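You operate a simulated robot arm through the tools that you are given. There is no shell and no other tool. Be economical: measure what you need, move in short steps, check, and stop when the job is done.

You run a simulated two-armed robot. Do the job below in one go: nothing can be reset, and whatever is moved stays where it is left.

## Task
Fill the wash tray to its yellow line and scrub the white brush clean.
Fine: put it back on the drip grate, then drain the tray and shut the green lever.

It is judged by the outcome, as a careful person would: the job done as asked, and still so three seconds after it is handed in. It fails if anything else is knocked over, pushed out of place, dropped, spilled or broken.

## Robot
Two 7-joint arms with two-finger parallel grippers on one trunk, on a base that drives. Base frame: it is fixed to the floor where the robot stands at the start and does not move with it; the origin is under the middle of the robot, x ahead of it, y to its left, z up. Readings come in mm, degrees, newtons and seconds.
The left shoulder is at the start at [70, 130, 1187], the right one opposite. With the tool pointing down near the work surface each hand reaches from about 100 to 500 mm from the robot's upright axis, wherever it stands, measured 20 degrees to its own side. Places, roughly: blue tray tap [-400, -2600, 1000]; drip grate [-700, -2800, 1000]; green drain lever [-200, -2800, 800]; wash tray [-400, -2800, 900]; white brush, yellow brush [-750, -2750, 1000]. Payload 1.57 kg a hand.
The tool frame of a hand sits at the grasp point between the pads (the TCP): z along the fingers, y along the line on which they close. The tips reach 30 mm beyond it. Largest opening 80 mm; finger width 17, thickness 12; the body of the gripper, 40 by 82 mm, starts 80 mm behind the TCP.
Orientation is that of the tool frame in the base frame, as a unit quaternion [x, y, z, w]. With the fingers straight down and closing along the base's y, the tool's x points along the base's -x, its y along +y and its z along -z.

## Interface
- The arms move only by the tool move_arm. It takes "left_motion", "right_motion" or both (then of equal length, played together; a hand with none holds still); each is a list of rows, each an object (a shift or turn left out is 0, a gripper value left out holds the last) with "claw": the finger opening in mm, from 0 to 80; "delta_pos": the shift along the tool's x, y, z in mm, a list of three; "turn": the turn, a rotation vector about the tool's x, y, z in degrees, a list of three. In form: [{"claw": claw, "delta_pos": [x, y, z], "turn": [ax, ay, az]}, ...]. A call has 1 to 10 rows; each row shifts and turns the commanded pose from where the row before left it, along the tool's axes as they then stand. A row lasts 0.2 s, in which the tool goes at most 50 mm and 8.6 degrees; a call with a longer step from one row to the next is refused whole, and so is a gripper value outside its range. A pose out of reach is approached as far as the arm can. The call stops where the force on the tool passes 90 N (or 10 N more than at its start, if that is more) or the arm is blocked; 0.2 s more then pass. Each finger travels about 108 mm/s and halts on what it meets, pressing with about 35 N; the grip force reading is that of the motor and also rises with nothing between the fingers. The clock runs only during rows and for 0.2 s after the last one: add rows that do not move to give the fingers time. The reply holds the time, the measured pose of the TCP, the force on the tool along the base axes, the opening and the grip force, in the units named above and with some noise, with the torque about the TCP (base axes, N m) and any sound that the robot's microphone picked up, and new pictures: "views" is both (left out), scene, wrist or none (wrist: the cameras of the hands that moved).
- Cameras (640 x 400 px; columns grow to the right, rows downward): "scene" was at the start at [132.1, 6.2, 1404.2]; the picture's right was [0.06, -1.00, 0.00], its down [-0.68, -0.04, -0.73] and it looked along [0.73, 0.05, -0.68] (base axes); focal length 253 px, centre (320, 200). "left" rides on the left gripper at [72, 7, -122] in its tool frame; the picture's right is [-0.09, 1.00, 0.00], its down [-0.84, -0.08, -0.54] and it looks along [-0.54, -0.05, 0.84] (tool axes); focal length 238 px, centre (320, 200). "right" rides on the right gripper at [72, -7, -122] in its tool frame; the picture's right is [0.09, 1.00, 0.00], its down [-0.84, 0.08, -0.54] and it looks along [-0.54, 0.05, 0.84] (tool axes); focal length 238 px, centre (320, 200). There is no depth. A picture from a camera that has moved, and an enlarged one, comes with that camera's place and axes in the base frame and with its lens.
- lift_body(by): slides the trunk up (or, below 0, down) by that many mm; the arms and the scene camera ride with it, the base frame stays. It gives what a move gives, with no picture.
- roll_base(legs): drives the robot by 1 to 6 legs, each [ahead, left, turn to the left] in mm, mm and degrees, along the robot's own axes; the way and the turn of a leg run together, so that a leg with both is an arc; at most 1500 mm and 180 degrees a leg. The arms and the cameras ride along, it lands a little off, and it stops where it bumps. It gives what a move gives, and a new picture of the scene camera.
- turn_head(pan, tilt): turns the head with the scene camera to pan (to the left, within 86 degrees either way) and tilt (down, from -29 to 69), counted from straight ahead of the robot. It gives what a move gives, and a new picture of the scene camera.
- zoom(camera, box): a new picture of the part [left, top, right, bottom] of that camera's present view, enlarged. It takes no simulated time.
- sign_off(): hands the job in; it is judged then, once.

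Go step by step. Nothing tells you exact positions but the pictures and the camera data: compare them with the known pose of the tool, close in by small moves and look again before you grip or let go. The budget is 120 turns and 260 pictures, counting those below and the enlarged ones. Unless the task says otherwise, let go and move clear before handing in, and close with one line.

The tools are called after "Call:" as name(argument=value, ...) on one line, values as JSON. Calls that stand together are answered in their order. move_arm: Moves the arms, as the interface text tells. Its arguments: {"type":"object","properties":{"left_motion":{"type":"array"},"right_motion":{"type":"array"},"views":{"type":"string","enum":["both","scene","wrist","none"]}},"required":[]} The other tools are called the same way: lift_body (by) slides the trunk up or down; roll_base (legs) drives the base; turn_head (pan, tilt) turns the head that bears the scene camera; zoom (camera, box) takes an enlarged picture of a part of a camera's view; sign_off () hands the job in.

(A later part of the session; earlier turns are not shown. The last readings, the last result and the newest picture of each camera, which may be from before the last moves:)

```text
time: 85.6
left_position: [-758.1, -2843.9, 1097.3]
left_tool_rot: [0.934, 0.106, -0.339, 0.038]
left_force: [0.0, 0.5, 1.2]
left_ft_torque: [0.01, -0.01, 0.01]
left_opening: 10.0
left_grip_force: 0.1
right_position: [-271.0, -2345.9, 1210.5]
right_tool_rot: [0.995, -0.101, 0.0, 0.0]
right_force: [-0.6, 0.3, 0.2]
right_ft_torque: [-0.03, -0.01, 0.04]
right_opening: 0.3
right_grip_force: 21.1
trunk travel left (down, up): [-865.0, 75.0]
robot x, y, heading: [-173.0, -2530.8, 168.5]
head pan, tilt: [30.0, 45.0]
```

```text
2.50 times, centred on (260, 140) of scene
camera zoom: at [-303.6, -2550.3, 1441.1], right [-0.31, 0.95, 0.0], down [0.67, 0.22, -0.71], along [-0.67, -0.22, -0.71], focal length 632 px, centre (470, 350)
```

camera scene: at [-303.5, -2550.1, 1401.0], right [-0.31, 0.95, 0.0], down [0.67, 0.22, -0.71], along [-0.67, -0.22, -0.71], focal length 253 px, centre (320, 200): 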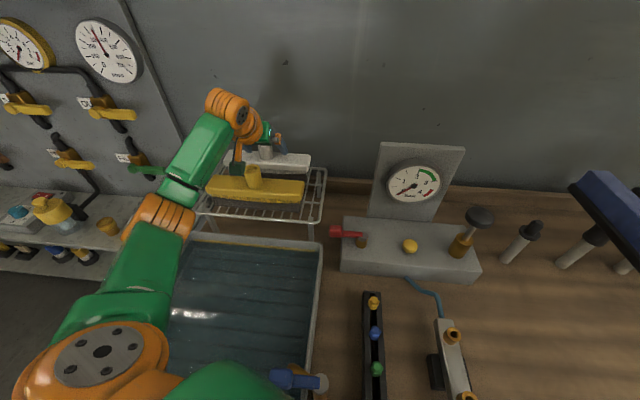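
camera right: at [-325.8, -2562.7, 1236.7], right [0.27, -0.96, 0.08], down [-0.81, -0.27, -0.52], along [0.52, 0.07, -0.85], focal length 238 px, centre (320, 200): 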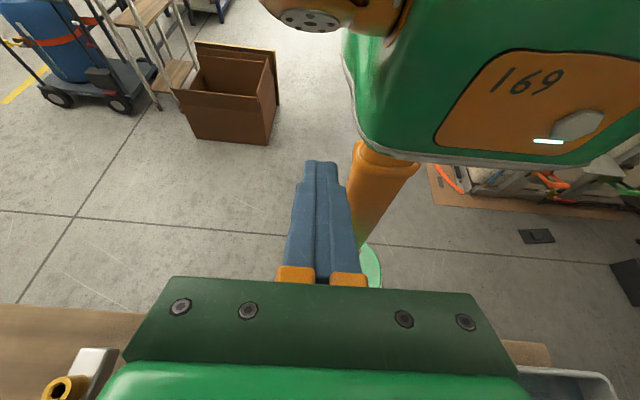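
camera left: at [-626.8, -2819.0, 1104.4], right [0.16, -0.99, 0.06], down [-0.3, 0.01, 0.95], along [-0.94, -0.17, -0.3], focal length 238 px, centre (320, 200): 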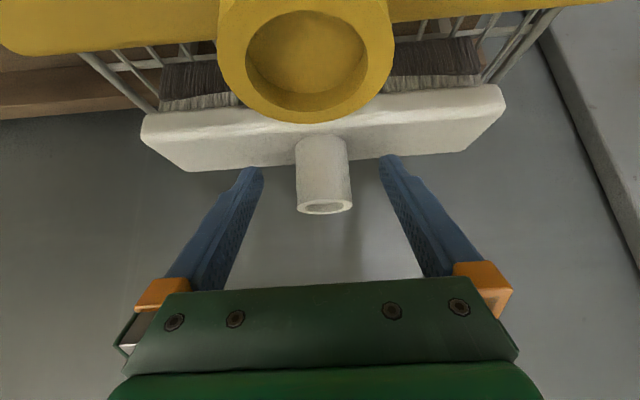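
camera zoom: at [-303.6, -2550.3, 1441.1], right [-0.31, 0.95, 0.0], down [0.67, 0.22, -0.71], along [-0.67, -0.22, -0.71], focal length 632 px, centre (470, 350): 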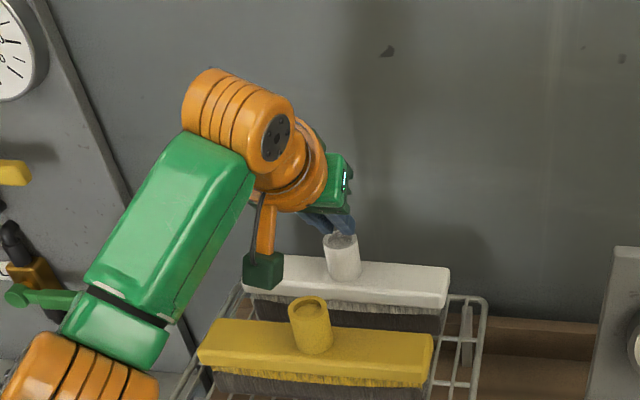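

The fingers slid off the socket. I reopen, go down again a little deeper, grip and lift slowly while watching the force.

Call:
move_arm(left_motion=[{"claw": 80}, {}, {}, {}], views="none")

Call:
lift_body(by=-46)

Call:
move_arm(left_motion=[{"claw": 0}, {}, {}, {}, {}], views="wrist")

Call:
move_arm(left_motion=[{"delta_pos": [-1.3, 0, -1.5]}, {"delta_pos": [-1.3, 0, -1.5]}, {"delta_pos": [-1.3, 0, -1.5]}], views="wrist")

```text
time: 86.6
left_position: [-758.4, -2843.6, 1096.9]
left_tool_rot: [0.934, 0.107, -0.339, 0.037]
left_force: [0.5, 0.1, -0.1]
left_ft_torque: [0.0, -0.01, -0.02]
left_opening: 80.0
left_grip_force: 0.1
right_position: [-272.6, -2345.4, 1209.2]
right_tool_rot: [0.995, -0.1, 0.0, 0.0]
right_force: [-0.1, -1.2, 0.6]
right_ft_torque: [-0.01, 0.01, -0.04]
right_opening: 0.1
right_grip_force: 21.1
trunk travel left (down, up): [-865.0, 75.0]
robot x, y, heading: [-174.7, -2537.3, 168.1]
head pan, tilt: [30.0, 45.0]
```

```text
time: 87.5
left_position: [-757.6, -2843.6, 1050.5]
left_tool_rot: [0.934, 0.107, -0.34, 0.038]
left_force: [-1.2, -0.7, 0.9]
left_ft_torque: [-0.01, 0.01, 0.01]
left_opening: 79.7
left_grip_force: 0.1
right_position: [-270.5, -2345.0, 1164.7]
right_tool_rot: [0.995, -0.101, 0.0, 0.001]
right_force: [0.2, -0.6, 0.0]
right_ft_torque: [0.0, -0.04, 0.03]
right_opening: 0.0
right_grip_force: 21.4
trunk travel left (down, up): [-819.0, 121.0]
robot x, y, heading: [-177.1, -2538.6, 168.1]
head pan, tilt: [30.0, 45.0]
```

```text
time: 88.7
left_position: [-755.6, -2844.0, 1051.1]
left_tool_rot: [0.934, 0.106, -0.34, 0.039]
left_force: [0.5, -0.8, 2.7]
left_ft_torque: [-0.56, -0.25, 0.04]
left_opening: 33.9
left_grip_force: 35.4
right_position: [-270.1, -2344.3, 1162.9]
right_tool_rot: [0.995, -0.101, -0.001, 0.0]
right_force: [0.1, 0.2, 1.0]
right_ft_torque: [0.02, -0.05, -0.01]
right_opening: 0.1
right_grip_force: 21.7
trunk travel left (down, up): [-819.0, 121.0]
robot x, y, heading: [-177.7, -2535.9, 168.7]
head pan, tilt: [30.0, 45.0]
camera left: at [-626.1, -2818.5, 1099.1], right [0.16, -0.99, 0.06], down [-0.3, 0.01, 0.95], along [-0.94, -0.17, -0.3], focal length 238 px, centre (320, 200)
```

left: 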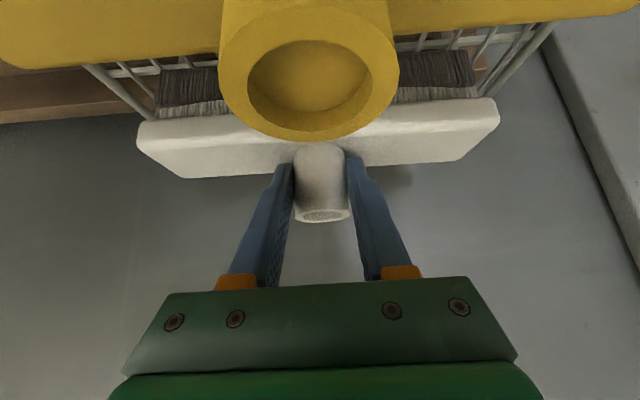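

```text
time: 89.5
left_position: [-758.5, -2844.7, 1055.5]
left_tool_rot: [0.934, 0.107, -0.338, 0.038]
left_force: [-0.1, -0.2, 0.1]
left_ft_torque: [0.6, 0.18, -0.23]
left_opening: 33.5
left_grip_force: 34.8
right_position: [-272.2, -2345.4, 1162.8]
right_tool_rot: [0.995, -0.101, 0.001, 0.0]
right_force: [-1.0, -0.1, -0.9]
right_ft_torque: [0.0, -0.02, -0.01]
right_opening: 0.0
right_grip_force: 21.1
trunk travel left (down, up): [-819.0, 121.0]
robot x, y, heading: [-176.1, -2536.8, 168.4]
head pan, tilt: [30.0, 45.0]
camera left: at [-627.3, -2819.0, 1104.2], right [0.16, -0.99, 0.06], down [-0.3, 0.01, 0.95], along [-0.94, -0.17, -0.3], focal length 238 px, centre (320, 200)
```

left: 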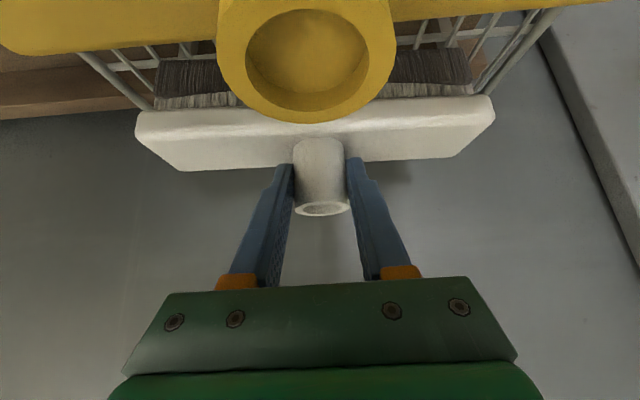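

Call:
zoom(camera="scene", box=[200, 110, 340, 220])

Call:
move_arm(left_motion=[{"delta_pos": [-3.2, 0, -3.8]}, {"delta_pos": [-3.2, 0, -3.8]}, {}, {}], views="wrist")

Call:
zoom(camera="scene", box=[200, 110, 340, 220])

```text
3.64 times, centred on (270, 165) of scene
camera zoom: at [-303.8, -2550.3, 1395.0], right [-0.31, 0.95, 0.0], down [0.67, 0.22, -0.71], along [-0.67, -0.22, -0.71], focal length 920 px, centre (502, 327)
```

zoom: 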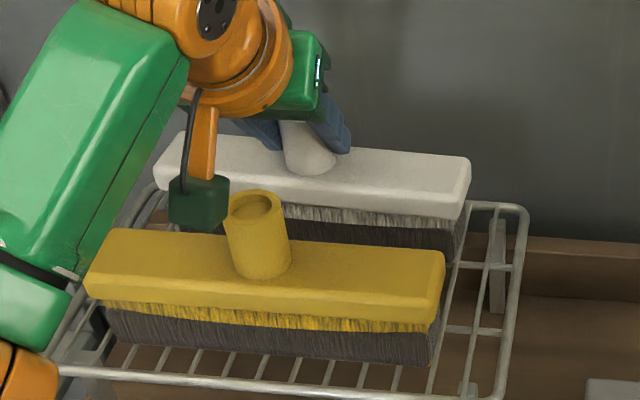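

```text
time: 90.5
left_position: [-758.5, -2844.1, 1065.3]
left_tool_rot: [0.934, 0.107, -0.339, 0.039]
left_force: [-0.6, 0.3, -2.3]
left_ft_torque: [0.01, -0.04, 0.0]
left_opening: 33.8
left_grip_force: 35.6
right_position: [-270.8, -2346.7, 1164.0]
right_tool_rot: [0.995, -0.1, 0.0, 0.0]
right_force: [-0.4, -0.8, -0.4]
right_ft_torque: [0.0, 0.01, -0.01]
right_opening: 0.0
right_grip_force: 21.2
trunk travel left (down, up): [-819.0, 121.0]
robot x, y, heading: [-172.9, -2535.4, 168.4]
head pan, tilt: [30.0, 45.0]
camera left: at [-628.1, -2819.5, 1113.8], right [0.16, -0.99, 0.06], down [-0.3, 0.01, 0.95], along [-0.94, -0.17, -0.3], focal length 238 px, centre (320, 200)
```

left: 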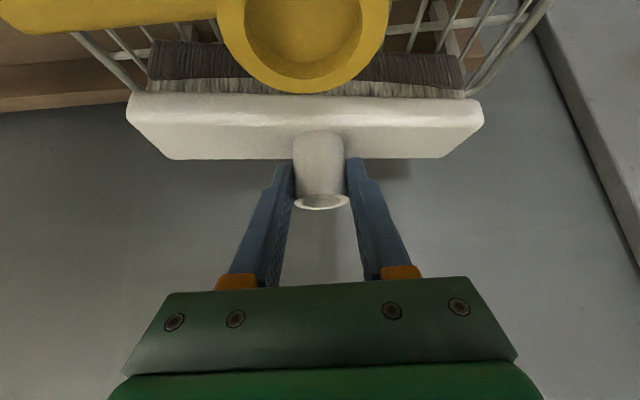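

```text
3.64 times, centred on (270, 165) of scene
camera zoom: at [-304.8, -2550.9, 1394.9], right [-0.31, 0.95, 0.0], down [0.67, 0.22, -0.71], along [-0.67, -0.22, -0.71], focal length 920 px, centre (502, 327)
```

zoom: 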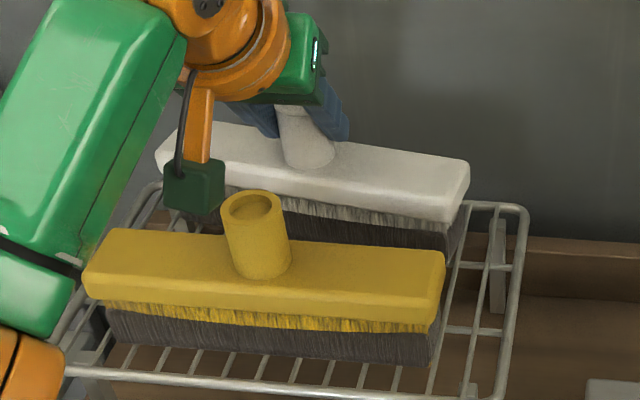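

This time the brush came up with the hand (about 2.3 N hanging). I keep lifting slowly.

Call:
move_arm(left_motion=[{"delta_pos": [-2.6, 0, -3.1]}, {"delta_pos": [-3.8, 0, -4.6]}, {"delta_pos": [-3.8, 0, -4.6]}, {"delta_pos": [-3.8, 0, -4.6]}, {"delta_pos": [-3.8, 0, -4.6]}, {"delta_pos": [-3.8, 0, -4.6]}, {"delta_pos": [-3.8, 0, -4.6]}, {"delta_pos": [-2.6, 0, -3.1]}, {}], views="wrist")

Call:
zoom(camera="scene", box=[200, 90, 360, 220])

```text
time: 92.5
left_position: [-757.8, -2845.3, 1109.3]
left_tool_rot: [0.934, 0.106, -0.338, 0.038]
left_force: [0.5, -0.1, -3.1]
left_ft_torque: [0.04, -0.02, 0.05]
left_opening: 33.9
left_grip_force: 35.0
right_position: [-271.7, -2345.7, 1164.0]
right_tool_rot: [0.995, -0.101, 0.0, 0.0]
right_force: [-0.2, -0.2, -0.3]
right_ft_torque: [-0.01, -0.01, 0.0]
right_opening: 0.1
right_grip_force: 20.7
trunk travel left (down, up): [-819.0, 121.0]
robot x, y, heading: [-177.9, -2532.5, 168.3]
head pan, tilt: [30.0, 45.0]
camera left: at [-627.7, -2820.0, 1157.8], right [0.16, -0.99, 0.06], down [-0.3, 0.01, 0.95], along [-0.94, -0.17, -0.3], focal length 238 px, centre (320, 200)
```

left: 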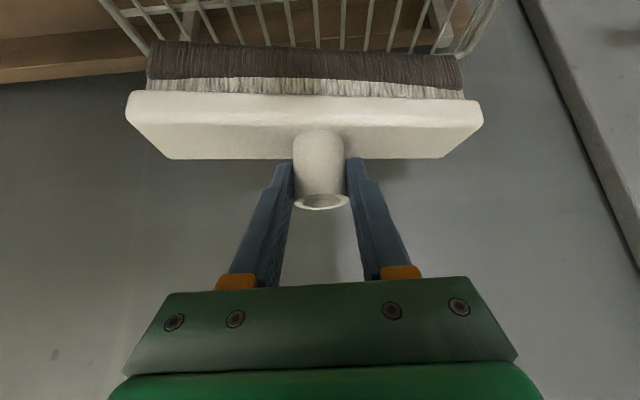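

```text
3.08 times, centred on (280, 155) of scene
camera zoom: at [-304.7, -2550.9, 1394.9], right [-0.31, 0.95, 0.0], down [0.67, 0.22, -0.71], along [-0.67, -0.22, -0.71], focal length 778 px, centre (443, 338)
```

zoom: 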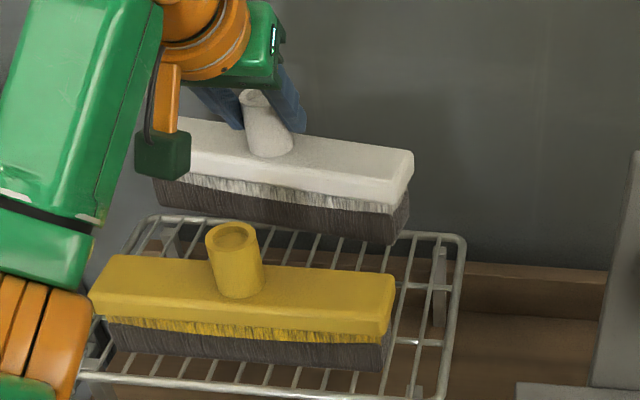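

Call:
move_arm(left_motion=[{"delta_pos": [-3.9, 0, -8.5]}, {"delta_pos": [-3.9, 0, -8.5]}, {"delta_pos": [-3.9, 0, -8.5]}, {"delta_pos": [-3.9, 0, -8.5]}, {"delta_pos": [-3.9, 0, -8.5]}, {"delta_pos": [-3.9, 0, -8.5]}, {"delta_pos": [-3.9, 0, -8.5]}, {"delta_pos": [-3.9, 0, -8.5]}, {"delta_pos": [-3.9, 0, -8.5]}, {"delta_pos": [-3.9, 0, -8.5]}], views="wrist")

Call:
zoom(camera="scene", box=[180, 50, 380, 220])

```text
time: 94.7
left_position: [-734.6, -2839.7, 1199.7]
left_tool_rot: [0.935, 0.107, -0.337, 0.038]
left_force: [0.9, -0.3, -2.4]
left_ft_torque: [0.04, -0.05, 0.03]
left_opening: 33.5
left_grip_force: 35.2
right_position: [-272.1, -2344.8, 1163.7]
right_tool_rot: [0.995, -0.102, 0.0, 0.0]
right_force: [-0.2, -0.4, 0.7]
right_ft_torque: [0.0, 0.03, -0.02]
right_opening: 0.0
right_grip_force: 21.2
trunk travel left (down, up): [-819.0, 121.0]
robot x, y, heading: [-176.5, -2537.1, 168.3]
head pan, tilt: [30.0, 45.0]
camera left: at [-603.5, -2813.8, 1248.0], right [0.16, -0.99, 0.06], down [-0.31, 0.01, 0.95], along [-0.94, -0.17, -0.3], focal length 238 px, centre (320, 200)
```

left: 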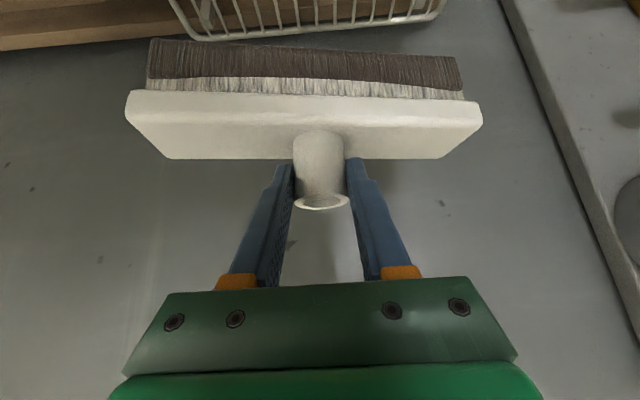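

```text
2.35 times, centred on (280, 135) of scene
camera zoom: at [-304.3, -2550.6, 1394.9], right [-0.31, 0.95, 0.0], down [0.67, 0.22, -0.71], along [-0.67, -0.22, -0.71], focal length 595 px, centre (414, 353)
```

zoom: 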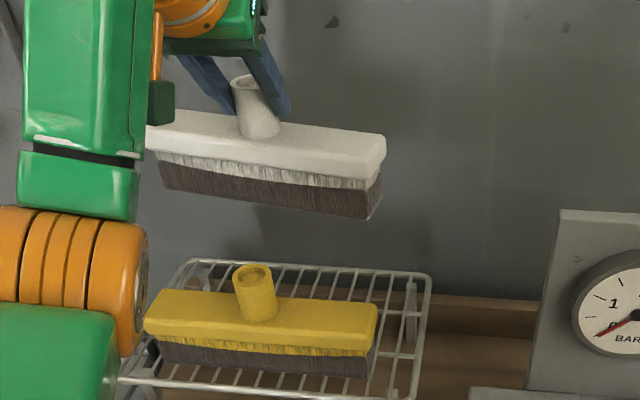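

The brush hangs steadily. I raise it a touch more and bring it straight back over the tray, whose rim is at about z 945 with its centre near (-430, -2771).

Call:
move_arm(left_motion=[{"delta_pos": [-3, 0, -9]}, {"delta_pos": [-2, 0, -10]}, {"delta_pos": [8, 0, -10]}, {"delta_pos": [14, 0, -12]}, {"delta_pos": [15.3, 0, -12.9]}, {"delta_pos": [15.3, 0, -12.9]}, {"delta_pos": [15.3, 0, -12.9]}, {"delta_pos": [15.3, 0, -12.9]}, {"delta_pos": [11, 0, -9]}, {}], views="both")

```text
time: 96.9
left_position: [-603.6, -2809.3, 1221.2]
left_tool_rot: [0.934, 0.107, -0.337, 0.038]
left_force: [0.5, 0.2, -2.6]
left_ft_torque: [0.02, -0.01, 0.0]
left_opening: 33.7
left_grip_force: 34.9
right_position: [-271.6, -2345.7, 1163.8]
right_tool_rot: [0.995, -0.101, 0.0, 0.0]
right_force: [-0.8, -0.6, 0.1]
right_ft_torque: [0.0, 0.01, -0.01]
right_opening: 0.2
right_grip_force: 20.9
trunk travel left (down, up): [-819.0, 121.0]
robot x, y, heading: [-175.0, -2538.8, 168.0]
head pan, tilt: [30.0, 45.0]
camera scene: at [-304.7, -2550.8, 1394.9], right [-0.31, 0.95, 0.0], down [0.67, 0.22, -0.71], along [-0.67, -0.22, -0.71], focal length 253 px, centre (320, 200)
camera left: at [-473.0, -2784.3, 1268.7], right [0.16, -0.99, 0.06], down [-0.31, 0.01, 0.95], along [-0.94, -0.17, -0.3], focal length 238 px, centre (320, 200)
```

scene: 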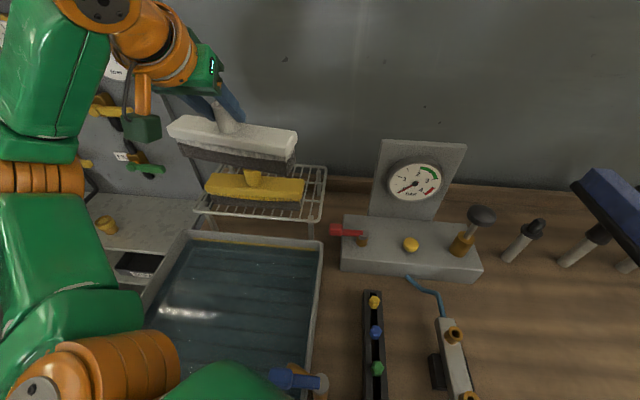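
left: 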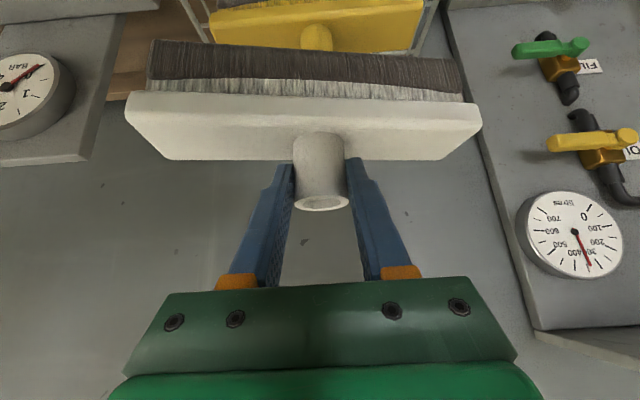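

Call:
move_arm(left_motion=[{"delta_pos": [10, 0, -8]}, {"delta_pos": [15.3, 0, -12.9]}, {"delta_pos": [15.3, 0, -12.9]}, {"delta_pos": [15.3, 0, -12.9]}, {"delta_pos": [15.3, 0, -12.9]}, {"delta_pos": [15.3, 0, -12.9]}, {"delta_pos": [15.3, 0, -12.9]}, {"delta_pos": [15.3, 0, -12.9]}, {"delta_pos": [10, 0, -8.4]}, {}], views="both")

```text
time: 99.1
left_position: [-476.1, -2738.8, 1206.1]
left_tool_rot: [0.934, 0.107, -0.339, 0.037]
left_force: [-0.1, -0.8, -3.2]
left_ft_torque: [-0.01, -0.03, -0.01]
left_opening: 33.5
left_grip_force: 35.1
left hand out of reach, approached as far as the arm can: row 5, 6, 7, 8, 9
right_position: [-271.1, -2345.6, 1164.0]
right_tool_rot: [0.995, -0.101, 0.0, 0.0]
right_force: [-0.4, -0.3, 0.2]
right_ft_torque: [0.02, 0.01, 0.01]
right_opening: 0.2
right_grip_force: 21.7
trunk travel left (down, up): [-819.0, 121.0]
robot x, y, heading: [-177.1, -2538.6, 168.2]
head pan, tilt: [30.0, 45.0]
camera scene: at [-304.2, -2550.8, 1394.9], right [-0.31, 0.95, 0.0], down [0.67, 0.22, -0.71], along [-0.67, -0.22, -0.71], focal length 253 px, centre (320, 200)
camera left: at [-345.7, -2714.3, 1254.1], right [0.16, -0.99, 0.06], down [-0.3, 0.01, 0.95], along [-0.94, -0.17, -0.3], focal length 238 px, centre (320, 200)
```

scene: 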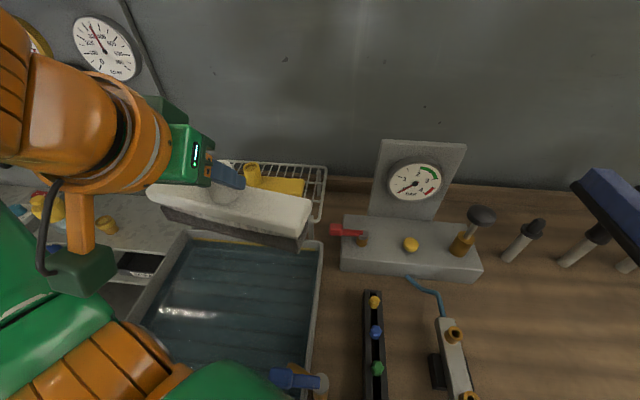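
left: 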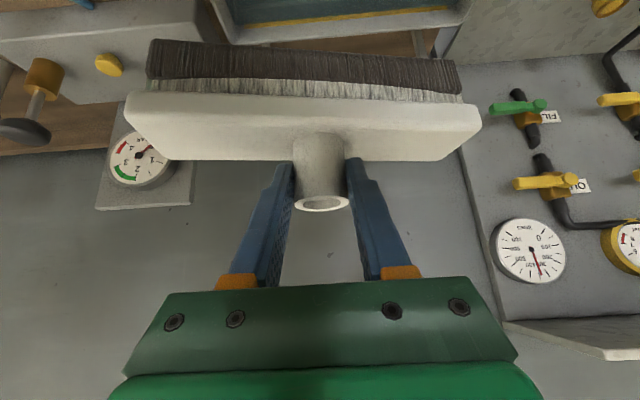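

Too close to fold the arm over the tray, so I set the hand command back within reach and back the base off about 260 mm along the bench normal with the brush held high.

Call:
move_arm(left_motion=[{"delta_pos": [-10, 0, 8.4]}, {"delta_pos": [-15.3, 0, 12.9]}, {"delta_pos": [-15.3, 0, 12.9]}, {"delta_pos": [-15.3, 0, 12.9]}, {"delta_pos": [-15.3, 0, 12.9]}, {}], views="none")

Call:
roll_base(legs=[[-118, -54, 0]])

Call:
roll_base(legs=[[-118, -54, 0]])

Call:
zoom(camera="left", box=[0, 0, 640, 400])

```text
time: 100.5
left_position: [-567.6, -2760.4, 1205.9]
left_tool_rot: [0.934, 0.107, -0.339, 0.038]
left_force: [-0.4, -0.1, -3.7]
left_ft_torque: [-0.01, -0.04, 0.01]
left_opening: 33.7
left_grip_force: 34.6
right_position: [-271.5, -2346.1, 1163.6]
right_tool_rot: [0.995, -0.1, 0.0, 0.001]
right_force: [0.1, 0.1, 0.4]
right_ft_torque: [-0.01, -0.06, -0.03]
right_opening: 0.0
right_grip_force: 21.5
trunk travel left (down, up): [-819.0, 121.0]
robot x, y, heading: [-177.0, -2534.0, 168.6]
head pan, tilt: [30.0, 45.0]
```

```text
time: 101.8
left_position: [-446.0, -2731.9, 1204.5]
left_tool_rot: [0.934, 0.107, -0.337, 0.038]
left_force: [-0.7, -0.4, -2.7]
left_ft_torque: [0.02, -0.03, 0.01]
left_opening: 33.5
left_grip_force: 35.0
right_position: [-149.4, -2317.3, 1164.4]
right_tool_rot: [0.995, -0.102, 0.002, -0.001]
right_force: [-1.0, 0.1, -0.5]
right_ft_torque: [0.0, 0.02, 0.01]
right_opening: 0.3
right_grip_force: 21.5
trunk travel left (down, up): [-819.0, 121.0]
robot x, y, heading: [-47.9, -2508.0, 168.4]
head pan, tilt: [30.0, 45.0]
camera scene: at [-182.8, -2522.4, 1394.5], right [-0.31, 0.95, 0.0], down [0.67, 0.22, -0.7], along [-0.67, -0.22, -0.71], focal length 253 px, centre (320, 200)
```

scene: 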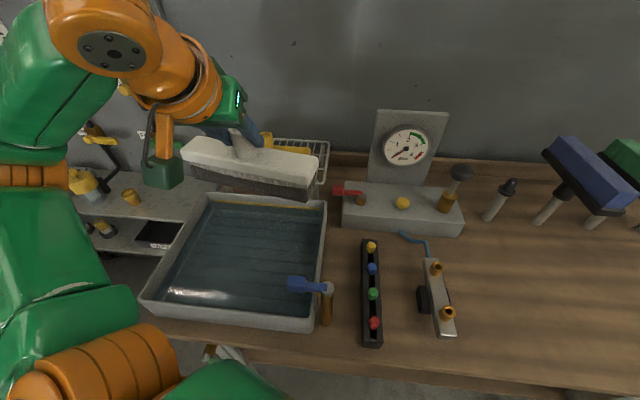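

```text
time: 103.0
left_position: [-321.0, -2702.0, 1205.6]
left_tool_rot: [0.934, 0.107, -0.338, 0.039]
left_force: [-0.1, -0.2, -2.9]
left_ft_torque: [-0.03, -0.04, -0.01]
left_opening: 33.5
left_grip_force: 34.9
right_position: [-22.5, -2288.3, 1163.7]
right_tool_rot: [0.995, -0.102, 0.002, 0.0]
right_force: [-0.7, -0.5, -0.3]
right_ft_torque: [-0.02, 0.0, 0.03]
right_opening: 0.0
right_grip_force: 21.6
trunk travel left (down, up): [-819.0, 121.0]
robot x, y, heading: [76.2, -2475.3, 168.0]
head pan, tilt: [30.0, 45.0]
camera scene: at [-56.6, -2493.7, 1394.5], right [-0.31, 0.95, 0.0], down [0.67, 0.22, -0.7], along [-0.67, -0.22, -0.71], focal length 253 px, centre (320, 200)
```

scene: 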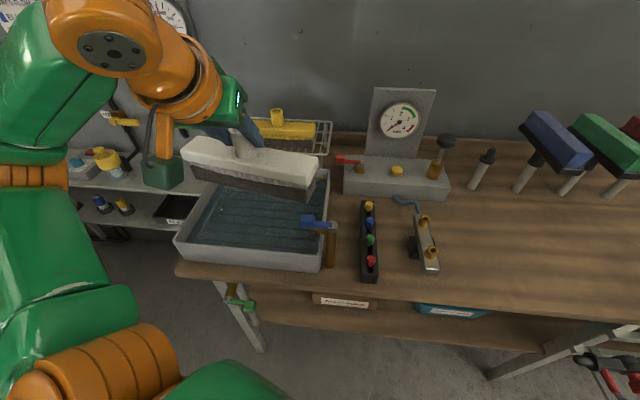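

```text
1.00 times, centred on (320, 200) of left (not enlarged: the box is as wide or as high as the picture)
camera zoom: at [-189.1, -2678.1, 1253.1], right [0.16, -0.99, 0.06], down [-0.31, 0.01, 0.95], along [-0.94, -0.17, -0.3], focal length 238 px, centre (320, 200)
```

zoom: 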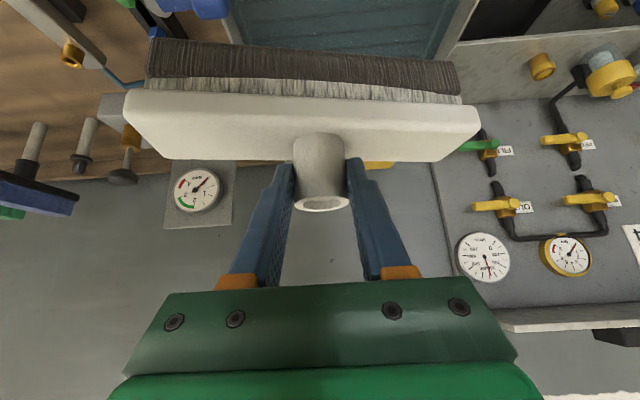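

Call:
move_arm(left_motion=[{"delta_pos": [-12.7, 6.1, 10.7]}, {"delta_pos": [-12.7, 6.1, 10.7]}, {"delta_pos": [-12.7, 6.1, 10.7]}, {"delta_pos": [-12.7, 6.1, 10.7]}, {"delta_pos": [-12.7, 6.1, 10.7]}, {"delta_pos": [-12.7, 6.1, 10.7]}, {"delta_pos": [-12.7, 6.1, 10.7]}, {"delta_pos": [-12.7, 6.1, 10.7]}, {}], views="both")

```text
time: 105.0
left_position: [-434.7, -2779.2, 1205.5]
left_tool_rot: [0.934, 0.107, -0.338, 0.038]
left_force: [0.3, -0.5, -2.9]
left_ft_torque: [0.01, -0.05, 0.02]
left_opening: 33.8
left_grip_force: 35.1
right_position: [-18.8, -2287.8, 1163.4]
right_tool_rot: [0.995, -0.103, 0.0, 0.0]
right_force: [-0.2, 0.1, 0.2]
right_ft_torque: [-0.03, 0.0, 0.02]
right_opening: 0.0
right_grip_force: 21.0
trunk travel left (down, up): [-819.0, 121.0]
robot x, y, heading: [78.3, -2475.8, 168.3]
head pan, tilt: [30.0, 45.0]
camera scene: at [-52.4, -2492.7, 1394.9], right [-0.31, 0.95, 0.0], down [0.67, 0.22, -0.71], along [-0.67, -0.22, -0.71], focal length 253 px, centre (320, 200)
camera left: at [-304.3, -2754.8, 1253.1], right [0.16, -0.99, 0.06], down [-0.3, 0.01, 0.95], along [-0.94, -0.17, -0.3], focal length 238 px, centre (320, 200)
```

scene: 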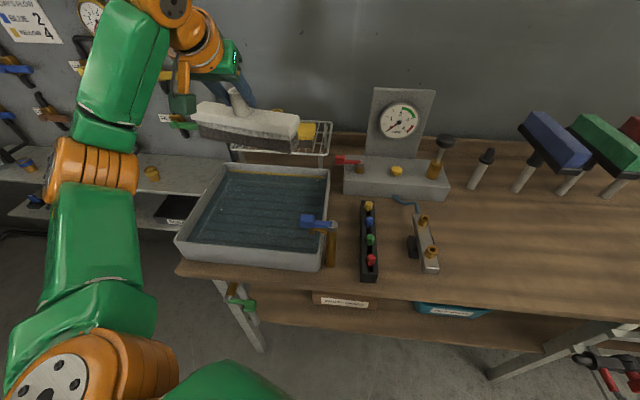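
left: 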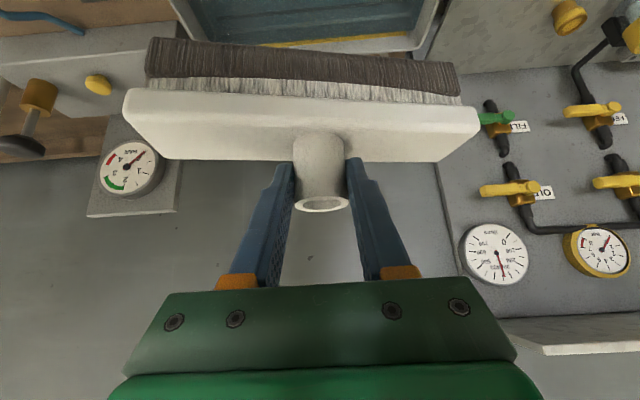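

Call:
move_arm(left_motion=[{"delta_pos": [9, 0, 10]}, {"delta_pos": [11.6, 0, 13.8]}, {"delta_pos": [11.6, 0, 13.8]}, {"delta_pos": [11.6, 0, 13.8]}, {"delta_pos": [11.6, 0, 13.8]}, {"delta_pos": [11.6, 0, 13.8]}, {"delta_pos": [9, 0, 10.7]}, {}], views="both")

Call:
zoom(camera="scene", box=[160, 120, 360, 280])

```text
time: 106.8
left_position: [-434.2, -2778.7, 1087.4]
left_tool_rot: [0.934, 0.107, -0.34, 0.038]
left_force: [-0.2, 0.4, -2.5]
left_ft_torque: [0.02, -0.03, -0.01]
left_opening: 33.6
left_grip_force: 34.7
right_position: [-18.6, -2288.2, 1163.4]
right_tool_rot: [0.995, -0.102, 0.0, 0.0]
right_force: [-0.4, 0.2, 0.3]
right_ft_torque: [0.02, -0.03, 0.0]
right_opening: 0.0
right_grip_force: 20.9
trunk travel left (down, up): [-819.0, 121.0]
robot x, y, heading: [75.8, -2479.6, 168.2]
head pan, tilt: [30.0, 45.0]
camera scene: at [-52.6, -2492.7, 1394.9], right [-0.31, 0.95, 0.0], down [0.67, 0.22, -0.71], along [-0.67, -0.22, -0.71], focal length 253 px, centre (320, 200)
camera left: at [-303.6, -2754.5, 1135.0], right [0.16, -0.99, 0.06], down [-0.3, 0.01, 0.95], along [-0.94, -0.17, -0.3], focal length 238 px, centre (320, 200)
```

scene: 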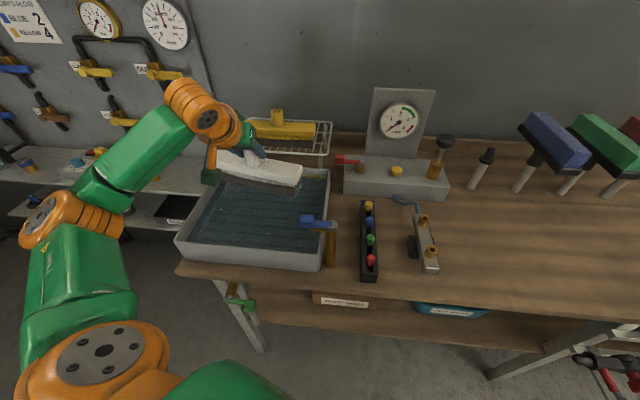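
left: 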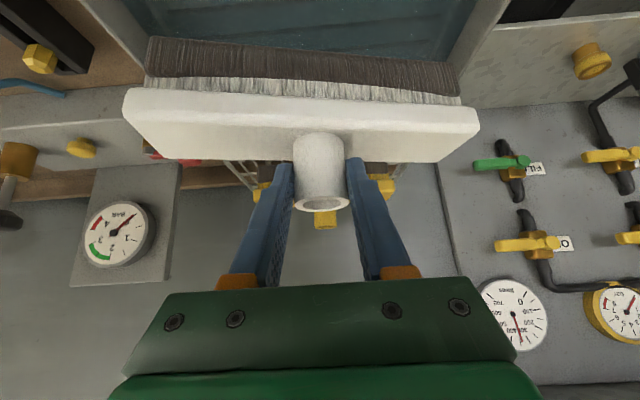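

```text
2.50 times, centred on (260, 200) of scene
camera zoom: at [-52.6, -2492.7, 1394.9], right [-0.31, 0.95, 0.0], down [0.67, 0.22, -0.71], along [-0.67, -0.22, -0.71], focal length 632 px, centre (470, 200)
```

zoom: 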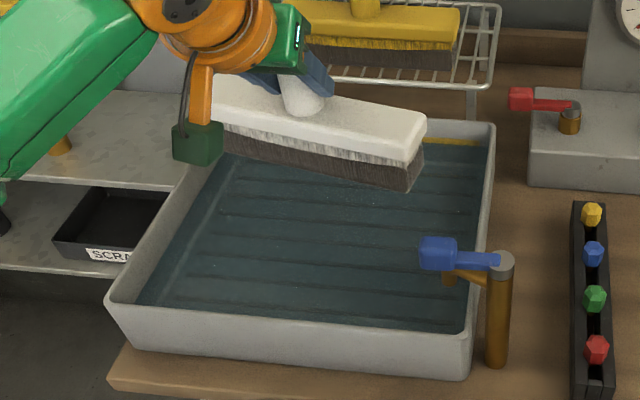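

Call:
move_arm(left_motion=[{"delta_pos": [9, -5, 10.7]}, {"delta_pos": [9, -5, 10.7]}, {"delta_pos": [6.4, 0, 7.7]}, {"delta_pos": [6.4, 0, 7.7]}, {"delta_pos": [3.2, 0, 3.8]}, {"delta_pos": [3.2, 0, 3.8]}, {"delta_pos": [1.9, 0, 2.3]}, {}], views="both")

Call:
zoom(camera="scene", box=[160, 120, 360, 280])

```text
time: 108.6
left_position: [-436.8, -2769.8, 1026.3]
left_tool_rot: [0.934, 0.107, -0.339, 0.038]
left_force: [-0.3, -0.2, -3.1]
left_ft_torque: [0.04, -0.01, -0.03]
left_opening: 33.3
left_grip_force: 35.5
right_position: [-19.1, -2288.4, 1165.6]
right_tool_rot: [0.995, -0.102, 0.0, 0.0]
right_force: [0.3, -0.9, -1.2]
right_ft_torque: [-0.01, 0.01, 0.03]
right_opening: 0.0
right_grip_force: 21.0
trunk travel left (down, up): [-819.0, 121.0]
robot x, y, heading: [80.1, -2478.1, 168.1]
head pan, tilt: [30.0, 45.0]
camera scene: at [-52.6, -2492.7, 1394.9], right [-0.31, 0.95, 0.0], down [0.67, 0.22, -0.71], along [-0.67, -0.22, -0.71], focal length 253 px, centre (320, 200)
camera left: at [-305.3, -2744.7, 1074.7], right [0.16, -0.99, 0.06], down [-0.3, 0.01, 0.95], along [-0.94, -0.17, -0.3], focal length 238 px, centre (320, 200)
```

scene: 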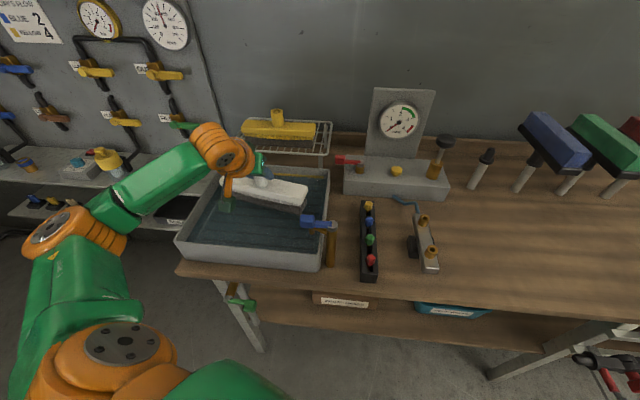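
left: 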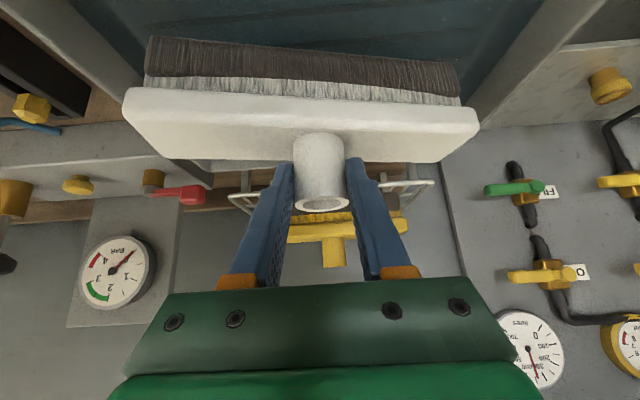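

```text
2.50 times, centred on (260, 200) of scene
camera zoom: at [-52.6, -2492.7, 1394.9], right [-0.31, 0.95, 0.0], down [0.67, 0.22, -0.71], along [-0.67, -0.22, -0.71], focal length 632 px, centre (470, 200)
```

zoom: 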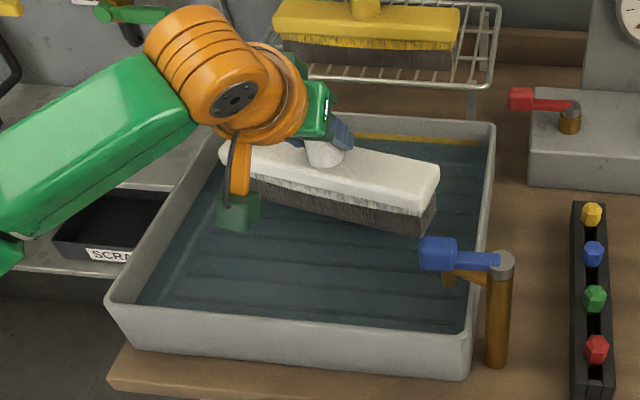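

Call:
move_arm(left_motion=[{"delta_pos": [2.6, 0, 3.1]}, {"delta_pos": [2.6, 0, 3.1]}, {"delta_pos": [2.6, 0, 3.1]}, {"delta_pos": [2.6, 0, 3.1]}, {"delta_pos": [2.6, 0, 3.1]}, {}], views="none")

Call:
zoom(camera="scene", box=[160, 120, 360, 280])

```text
time: 110.0
left_position: [-436.9, -2769.2, 1006.0]
left_tool_rot: [0.934, 0.107, -0.339, 0.038]
left_force: [0.9, 0.3, -1.9]
left_ft_torque: [0.0, -0.04, 0.0]
left_opening: 33.5
left_grip_force: 34.7
right_position: [-19.6, -2288.2, 1164.0]
right_tool_rot: [0.995, -0.102, 0.0, 0.001]
right_force: [-0.3, -0.7, -0.1]
right_ft_torque: [-0.02, -0.02, 0.0]
right_opening: 0.0
right_grip_force: 21.2
trunk travel left (down, up): [-819.0, 121.0]
robot x, y, heading: [76.1, -2477.3, 168.2]
head pan, tilt: [30.0, 45.0]
```

```text
2.50 times, centred on (260, 200) of scene
camera zoom: at [-52.6, -2492.7, 1394.9], right [-0.31, 0.95, 0.0], down [0.67, 0.22, -0.71], along [-0.67, -0.22, -0.71], focal length 632 px, centre (470, 200)
```

zoom: 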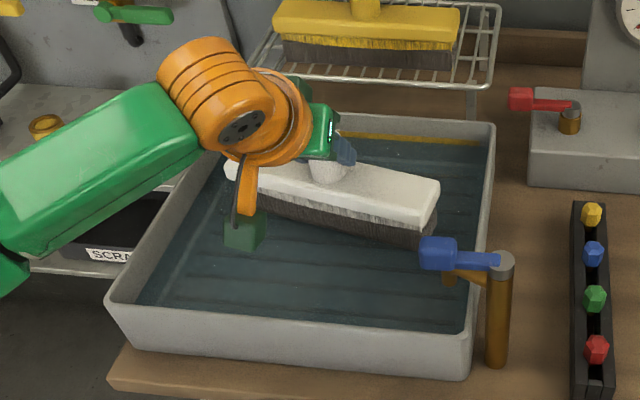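

Call:
move_arm(left_motion=[{"delta_pos": [1.9, 0, 2.3]}, {"delta_pos": [1.9, 0, 2.3]}, {"delta_pos": [1.9, 0, 2.3]}, {}], views="none")

Call:
move_arm(left_motion=[{"delta_pos": [1.9, 0, 2.3]}, {"delta_pos": [1.9, 0, 2.3]}, {}], views="wrist")

Call:
zoom(camera="scene", box=[160, 120, 360, 280])

```text
time: 111.0
left_position: [-436.2, -2769.9, 997.8]
left_tool_rot: [0.934, 0.107, -0.339, 0.039]
left_force: [-0.4, -0.8, -2.2]
left_ft_torque: [0.04, -0.07, 0.01]
left_opening: 33.2
left_grip_force: 34.9
right_position: [-20.3, -2288.1, 1164.4]
right_tool_rot: [0.995, -0.102, 0.0, 0.0]
right_force: [-0.4, 0.2, -0.9]
right_ft_torque: [0.02, -0.04, 0.04]
right_opening: 0.0
right_grip_force: 21.7
trunk travel left (down, up): [-819.0, 121.0]
robot x, y, heading: [73.1, -2479.1, 168.3]
head pan, tilt: [30.0, 45.0]
```

```text
time: 111.8
left_position: [-436.3, -2769.3, 990.8]
left_tool_rot: [0.934, 0.107, -0.338, 0.038]
left_force: [0.6, -0.5, -3.4]
left_ft_torque: [-0.01, -0.03, 0.01]
left_opening: 33.5
left_grip_force: 34.8
right_position: [-19.9, -2286.8, 1163.6]
right_tool_rot: [0.995, -0.102, 0.0, 0.001]
right_force: [0.0, 0.0, 0.7]
right_ft_torque: [0.01, -0.03, 0.02]
right_opening: 0.0
right_grip_force: 21.2
trunk travel left (down, up): [-819.0, 121.0]
robot x, y, heading: [74.1, -2480.0, 167.9]
head pan, tilt: [30.0, 45.0]
camera left: at [-305.1, -2744.7, 1039.7], right [0.16, -0.99, 0.06], down [-0.3, 0.01, 0.95], along [-0.94, -0.17, -0.3], focal length 238 px, centre (320, 200)
```

left: 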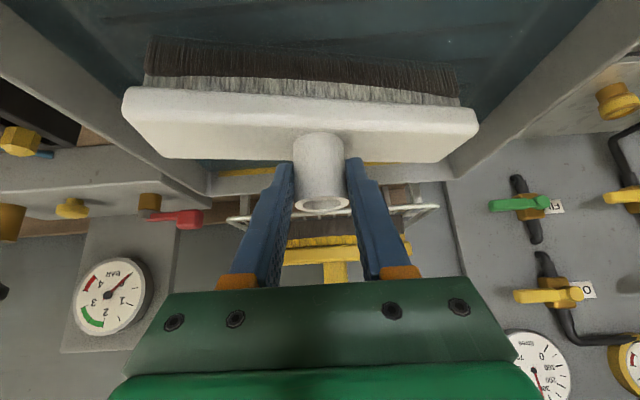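

```text
2.50 times, centred on (260, 200) of scene
camera zoom: at [-52.6, -2492.7, 1394.9], right [-0.31, 0.95, 0.0], down [0.67, 0.22, -0.71], along [-0.67, -0.22, -0.71], focal length 632 px, centre (470, 200)
```

zoom: 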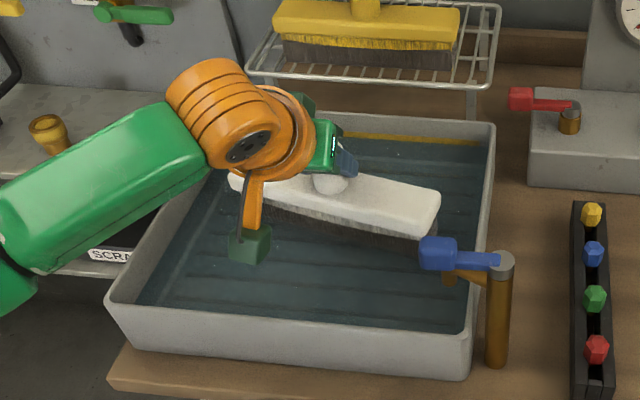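

Call:
move_arm(left_motion=[{"delta_pos": [1.9, 0, 2.3]}, {"delta_pos": [1.9, 0, 2.3]}, {}], views="none")

Call:
move_arm(left_motion=[{"delta_pos": [1.9, 0, 2.3]}, {"delta_pos": [1.9, 0, 2.3]}, {}], views="none")

Call:
zoom(camera="scene", box=[160, 120, 360, 280])

```text
time: 112.6
left_position: [-437.0, -2771.3, 985.5]
left_tool_rot: [0.934, 0.106, -0.339, 0.037]
left_force: [0.0, -1.0, -3.2]
left_ft_torque: [0.03, -0.09, 0.0]
left_opening: 33.2
left_grip_force: 34.7
right_position: [-19.8, -2288.6, 1163.0]
right_tool_rot: [0.995, -0.102, 0.0, 0.001]
right_force: [-0.3, -1.1, 0.7]
right_ft_torque: [-0.05, 0.01, -0.01]
right_opening: 0.0
right_grip_force: 22.1
trunk travel left (down, up): [-819.0, 121.0]
robot x, y, heading: [74.6, -2478.1, 168.6]
head pan, tilt: [30.0, 45.0]
```

```text
time: 113.4
left_position: [-435.8, -2769.3, 978.5]
left_tool_rot: [0.934, 0.107, -0.338, 0.038]
left_force: [0.8, -0.2, -2.5]
left_ft_torque: [0.03, -0.04, 0.01]
left_opening: 33.5
left_grip_force: 34.8
right_position: [-19.5, -2287.8, 1162.9]
right_tool_rot: [0.995, -0.102, 0.0, 0.0]
right_force: [-0.7, -0.5, 0.8]
right_ft_torque: [-0.02, -0.02, 0.01]
right_opening: 0.1
right_grip_force: 21.4
trunk travel left (down, up): [-819.0, 121.0]
robot x, y, heading: [75.5, -2476.0, 168.4]
head pan, tilt: [30.0, 45.0]
```

```text
2.50 times, centred on (260, 200) of scene
camera zoom: at [-52.6, -2492.7, 1394.9], right [-0.31, 0.95, 0.0], down [0.67, 0.22, -0.71], along [-0.67, -0.22, -0.71], focal length 632 px, centre (470, 200)
```

zoom: 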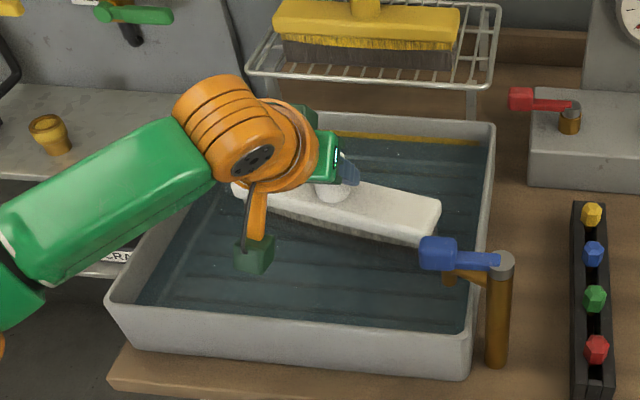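

Call:
move_arm(left_motion=[{"delta_pos": [1.9, 0, 2.3]}, {"delta_pos": [1.9, 0, 2.3]}, {}], views="none")

Call:
move_arm(left_motion=[{"delta_pos": [1.9, 0, 2.3]}, {"delta_pos": [1.9, 0, 2.3]}, {}], views="none")

Call:
move_arm(left_motion=[{"delta_pos": [1.9, 0, 2.3]}, {}], views="wrist")

Call:
zoom(camera="scene", box=[160, 120, 360, 280])

```text
time: 114.2
left_position: [-435.7, -2769.2, 974.1]
left_tool_rot: [0.934, 0.106, -0.339, 0.037]
left_force: [0.3, 0.6, -3.4]
left_ft_torque: [-0.01, -0.07, 0.02]
left_opening: 33.5
left_grip_force: 35.3
right_position: [-19.9, -2288.2, 1164.3]
right_tool_rot: [0.995, -0.102, 0.0, 0.0]
right_force: [0.0, -0.1, -0.2]
right_ft_torque: [0.02, 0.01, 0.03]
right_opening: 0.2
right_grip_force: 21.1
trunk travel left (down, up): [-819.0, 121.0]
robot x, y, heading: [76.4, -2478.1, 168.4]
head pan, tilt: [30.0, 45.0]
```

```text
time: 115.0
left_position: [-437.4, -2770.1, 968.3]
left_tool_rot: [0.934, 0.107, -0.338, 0.039]
left_force: [0.6, 0.2, -2.5]
left_ft_torque: [0.03, -0.04, 0.01]
left_opening: 33.2
left_grip_force: 34.9
right_position: [-19.1, -2288.9, 1163.1]
right_tool_rot: [0.995, -0.103, 0.0, 0.0]
right_force: [0.0, 0.0, -0.7]
right_ft_torque: [0.01, -0.04, 0.0]
right_opening: 0.1
right_grip_force: 20.6
trunk travel left (down, up): [-819.0, 121.0]
robot x, y, heading: [79.0, -2473.2, 168.2]
head pan, tilt: [30.0, 45.0]
```

```text
time: 115.6
left_position: [-436.4, -2769.3, 966.7]
left_tool_rot: [0.933, 0.107, -0.34, 0.039]
left_force: [-3.5, -2.3, 8.5]
left_ft_torque: [-0.4, 0.16, -0.03]
left_opening: 33.3
left_grip_force: 35.2
right_position: [-19.0, -2287.7, 1163.4]
right_tool_rot: [0.995, -0.102, -0.001, 0.0]
right_force: [0.0, 0.8, 0.2]
right_ft_torque: [0.01, 0.0, -0.02]
right_opening: 0.0
right_grip_force: 21.3
trunk travel left (down, up): [-819.0, 121.0]
robot x, y, heading: [78.5, -2476.0, 168.3]
head pan, tilt: [30.0, 45.0]
camera left: at [-304.6, -2744.0, 1014.5], right [0.16, -0.99, 0.06], down [-0.3, 0.01, 0.95], along [-0.94, -0.17, -0.29], focal length 238 px, centre (320, 200)
```

left: 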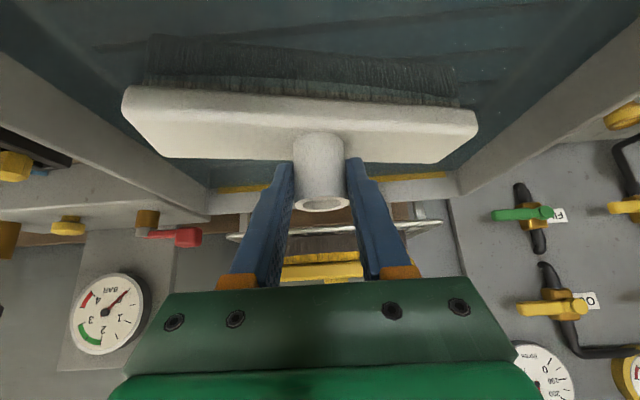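

```text
2.50 times, centred on (260, 200) of scene
camera zoom: at [-50.5, -2491.5, 1395.3], right [-0.31, 0.95, 0.0], down [0.67, 0.22, -0.71], along [-0.67, -0.22, -0.71], focal length 632 px, centre (470, 200)
```

zoom: 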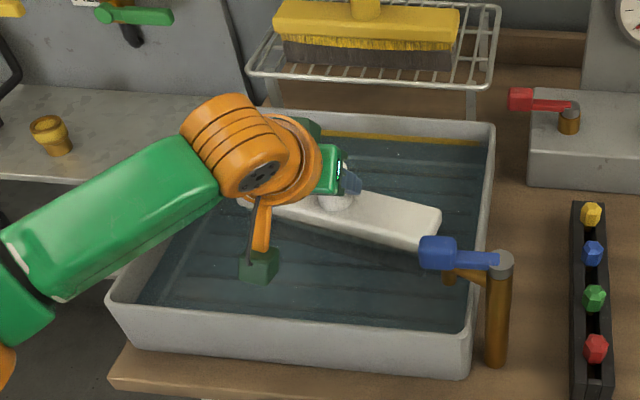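

Bristles are in the water and touching the tray floor (about 11 N). I ease up slightly and scrub side to side with short strokes.

Call:
move_arm(left_motion=[{"delta_pos": [-0.6, -10, -0.8]}, {"delta_pos": [0, -12, 0]}, {"delta_pos": [0, 12, 0]}, {"delta_pos": [0, 12, 0]}, {"delta_pos": [0, -12, 0]}, {"delta_pos": [0, -12, 0]}, {"delta_pos": [0, 12, 0]}, {"delta_pos": [0, 12, 0]}, {"delta_pos": [0, -12, 0]}, {"delta_pos": [0, -12, 0]}], views="none")

Call:
move_arm(left_motion=[{"delta_pos": [0, 12, 0]}, {"delta_pos": [0, 12, 0]}, {"delta_pos": [-4, 0, 3.2]}, {"delta_pos": [-6, 0, 5]}, {"delta_pos": [6, 0, -5]}, {"delta_pos": [6, 0, -5]}, {"delta_pos": [6, 0, -5]}, {"delta_pos": [-6, 0, 5]}, {"delta_pos": [-6, 0, 5]}, {"delta_pos": [4, 0, -3.2]}], views="wrist")

Call:
zoom(camera="scene", box=[160, 120, 360, 280])

```text
time: 117.8
left_position: [-441.0, -2747.3, 968.4]
left_tool_rot: [0.934, 0.107, -0.339, 0.039]
left_force: [-0.3, -0.5, 5.3]
left_ft_torque: [-0.2, -0.11, 0.29]
left_opening: 33.3
left_grip_force: 35.0
right_position: [-17.8, -2286.9, 1164.3]
right_tool_rot: [0.995, -0.101, 0.001, 0.0]
right_force: [-0.1, -0.5, 0.1]
right_ft_torque: [0.02, -0.01, 0.01]
right_opening: 0.1
right_grip_force: 20.7
trunk travel left (down, up): [-819.0, 121.0]
robot x, y, heading: [74.5, -2475.6, 168.2]
head pan, tilt: [30.0, 45.0]
```

```text
time: 120.0
left_position: [-435.2, -2771.0, 966.9]
left_tool_rot: [0.934, 0.107, -0.339, 0.038]
left_force: [-2.1, -0.7, 3.5]
left_ft_torque: [-0.16, 0.12, -0.1]
left_opening: 33.4
left_grip_force: 35.4
right_position: [-18.3, -2286.9, 1163.5]
right_tool_rot: [0.995, -0.102, -0.001, 0.001]
right_force: [-0.3, -0.1, 0.3]
right_ft_torque: [-0.01, -0.02, -0.05]
right_opening: 0.0
right_grip_force: 21.3
trunk travel left (down, up): [-819.0, 121.0]
robot x, y, heading: [71.2, -2477.8, 168.4]
head pan, tilt: [30.0, 45.0]
camera left: at [-304.3, -2745.8, 1014.9], right [0.16, -0.99, 0.06], down [-0.3, 0.01, 0.95], along [-0.94, -0.17, -0.3], focal length 238 px, centre (320, 200)
```

left: 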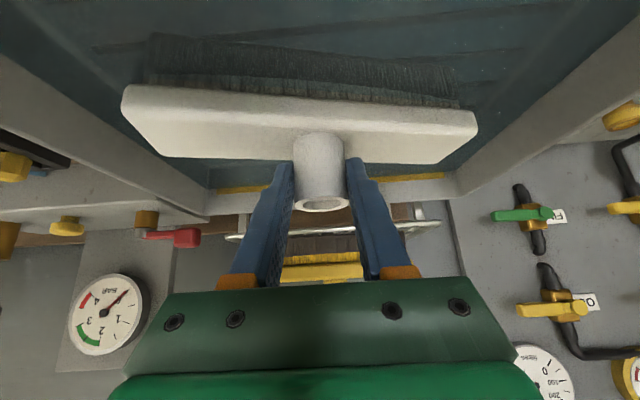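

```text
2.50 times, centred on (260, 200) of scene
camera zoom: at [-51.5, -2491.7, 1395.0], right [-0.31, 0.95, 0.0], down [0.67, 0.22, -0.71], along [-0.67, -0.22, -0.71], focal length 632 px, centre (470, 200)
```

zoom: 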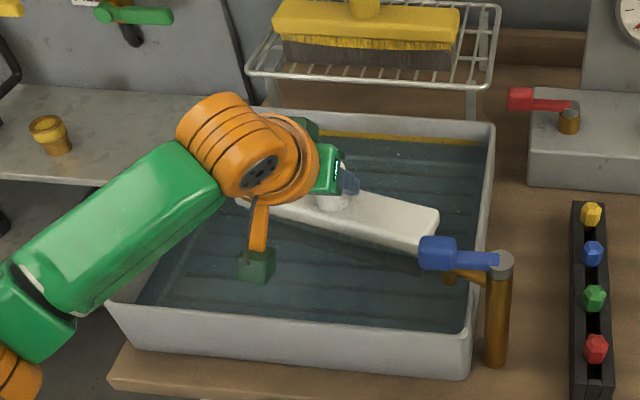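

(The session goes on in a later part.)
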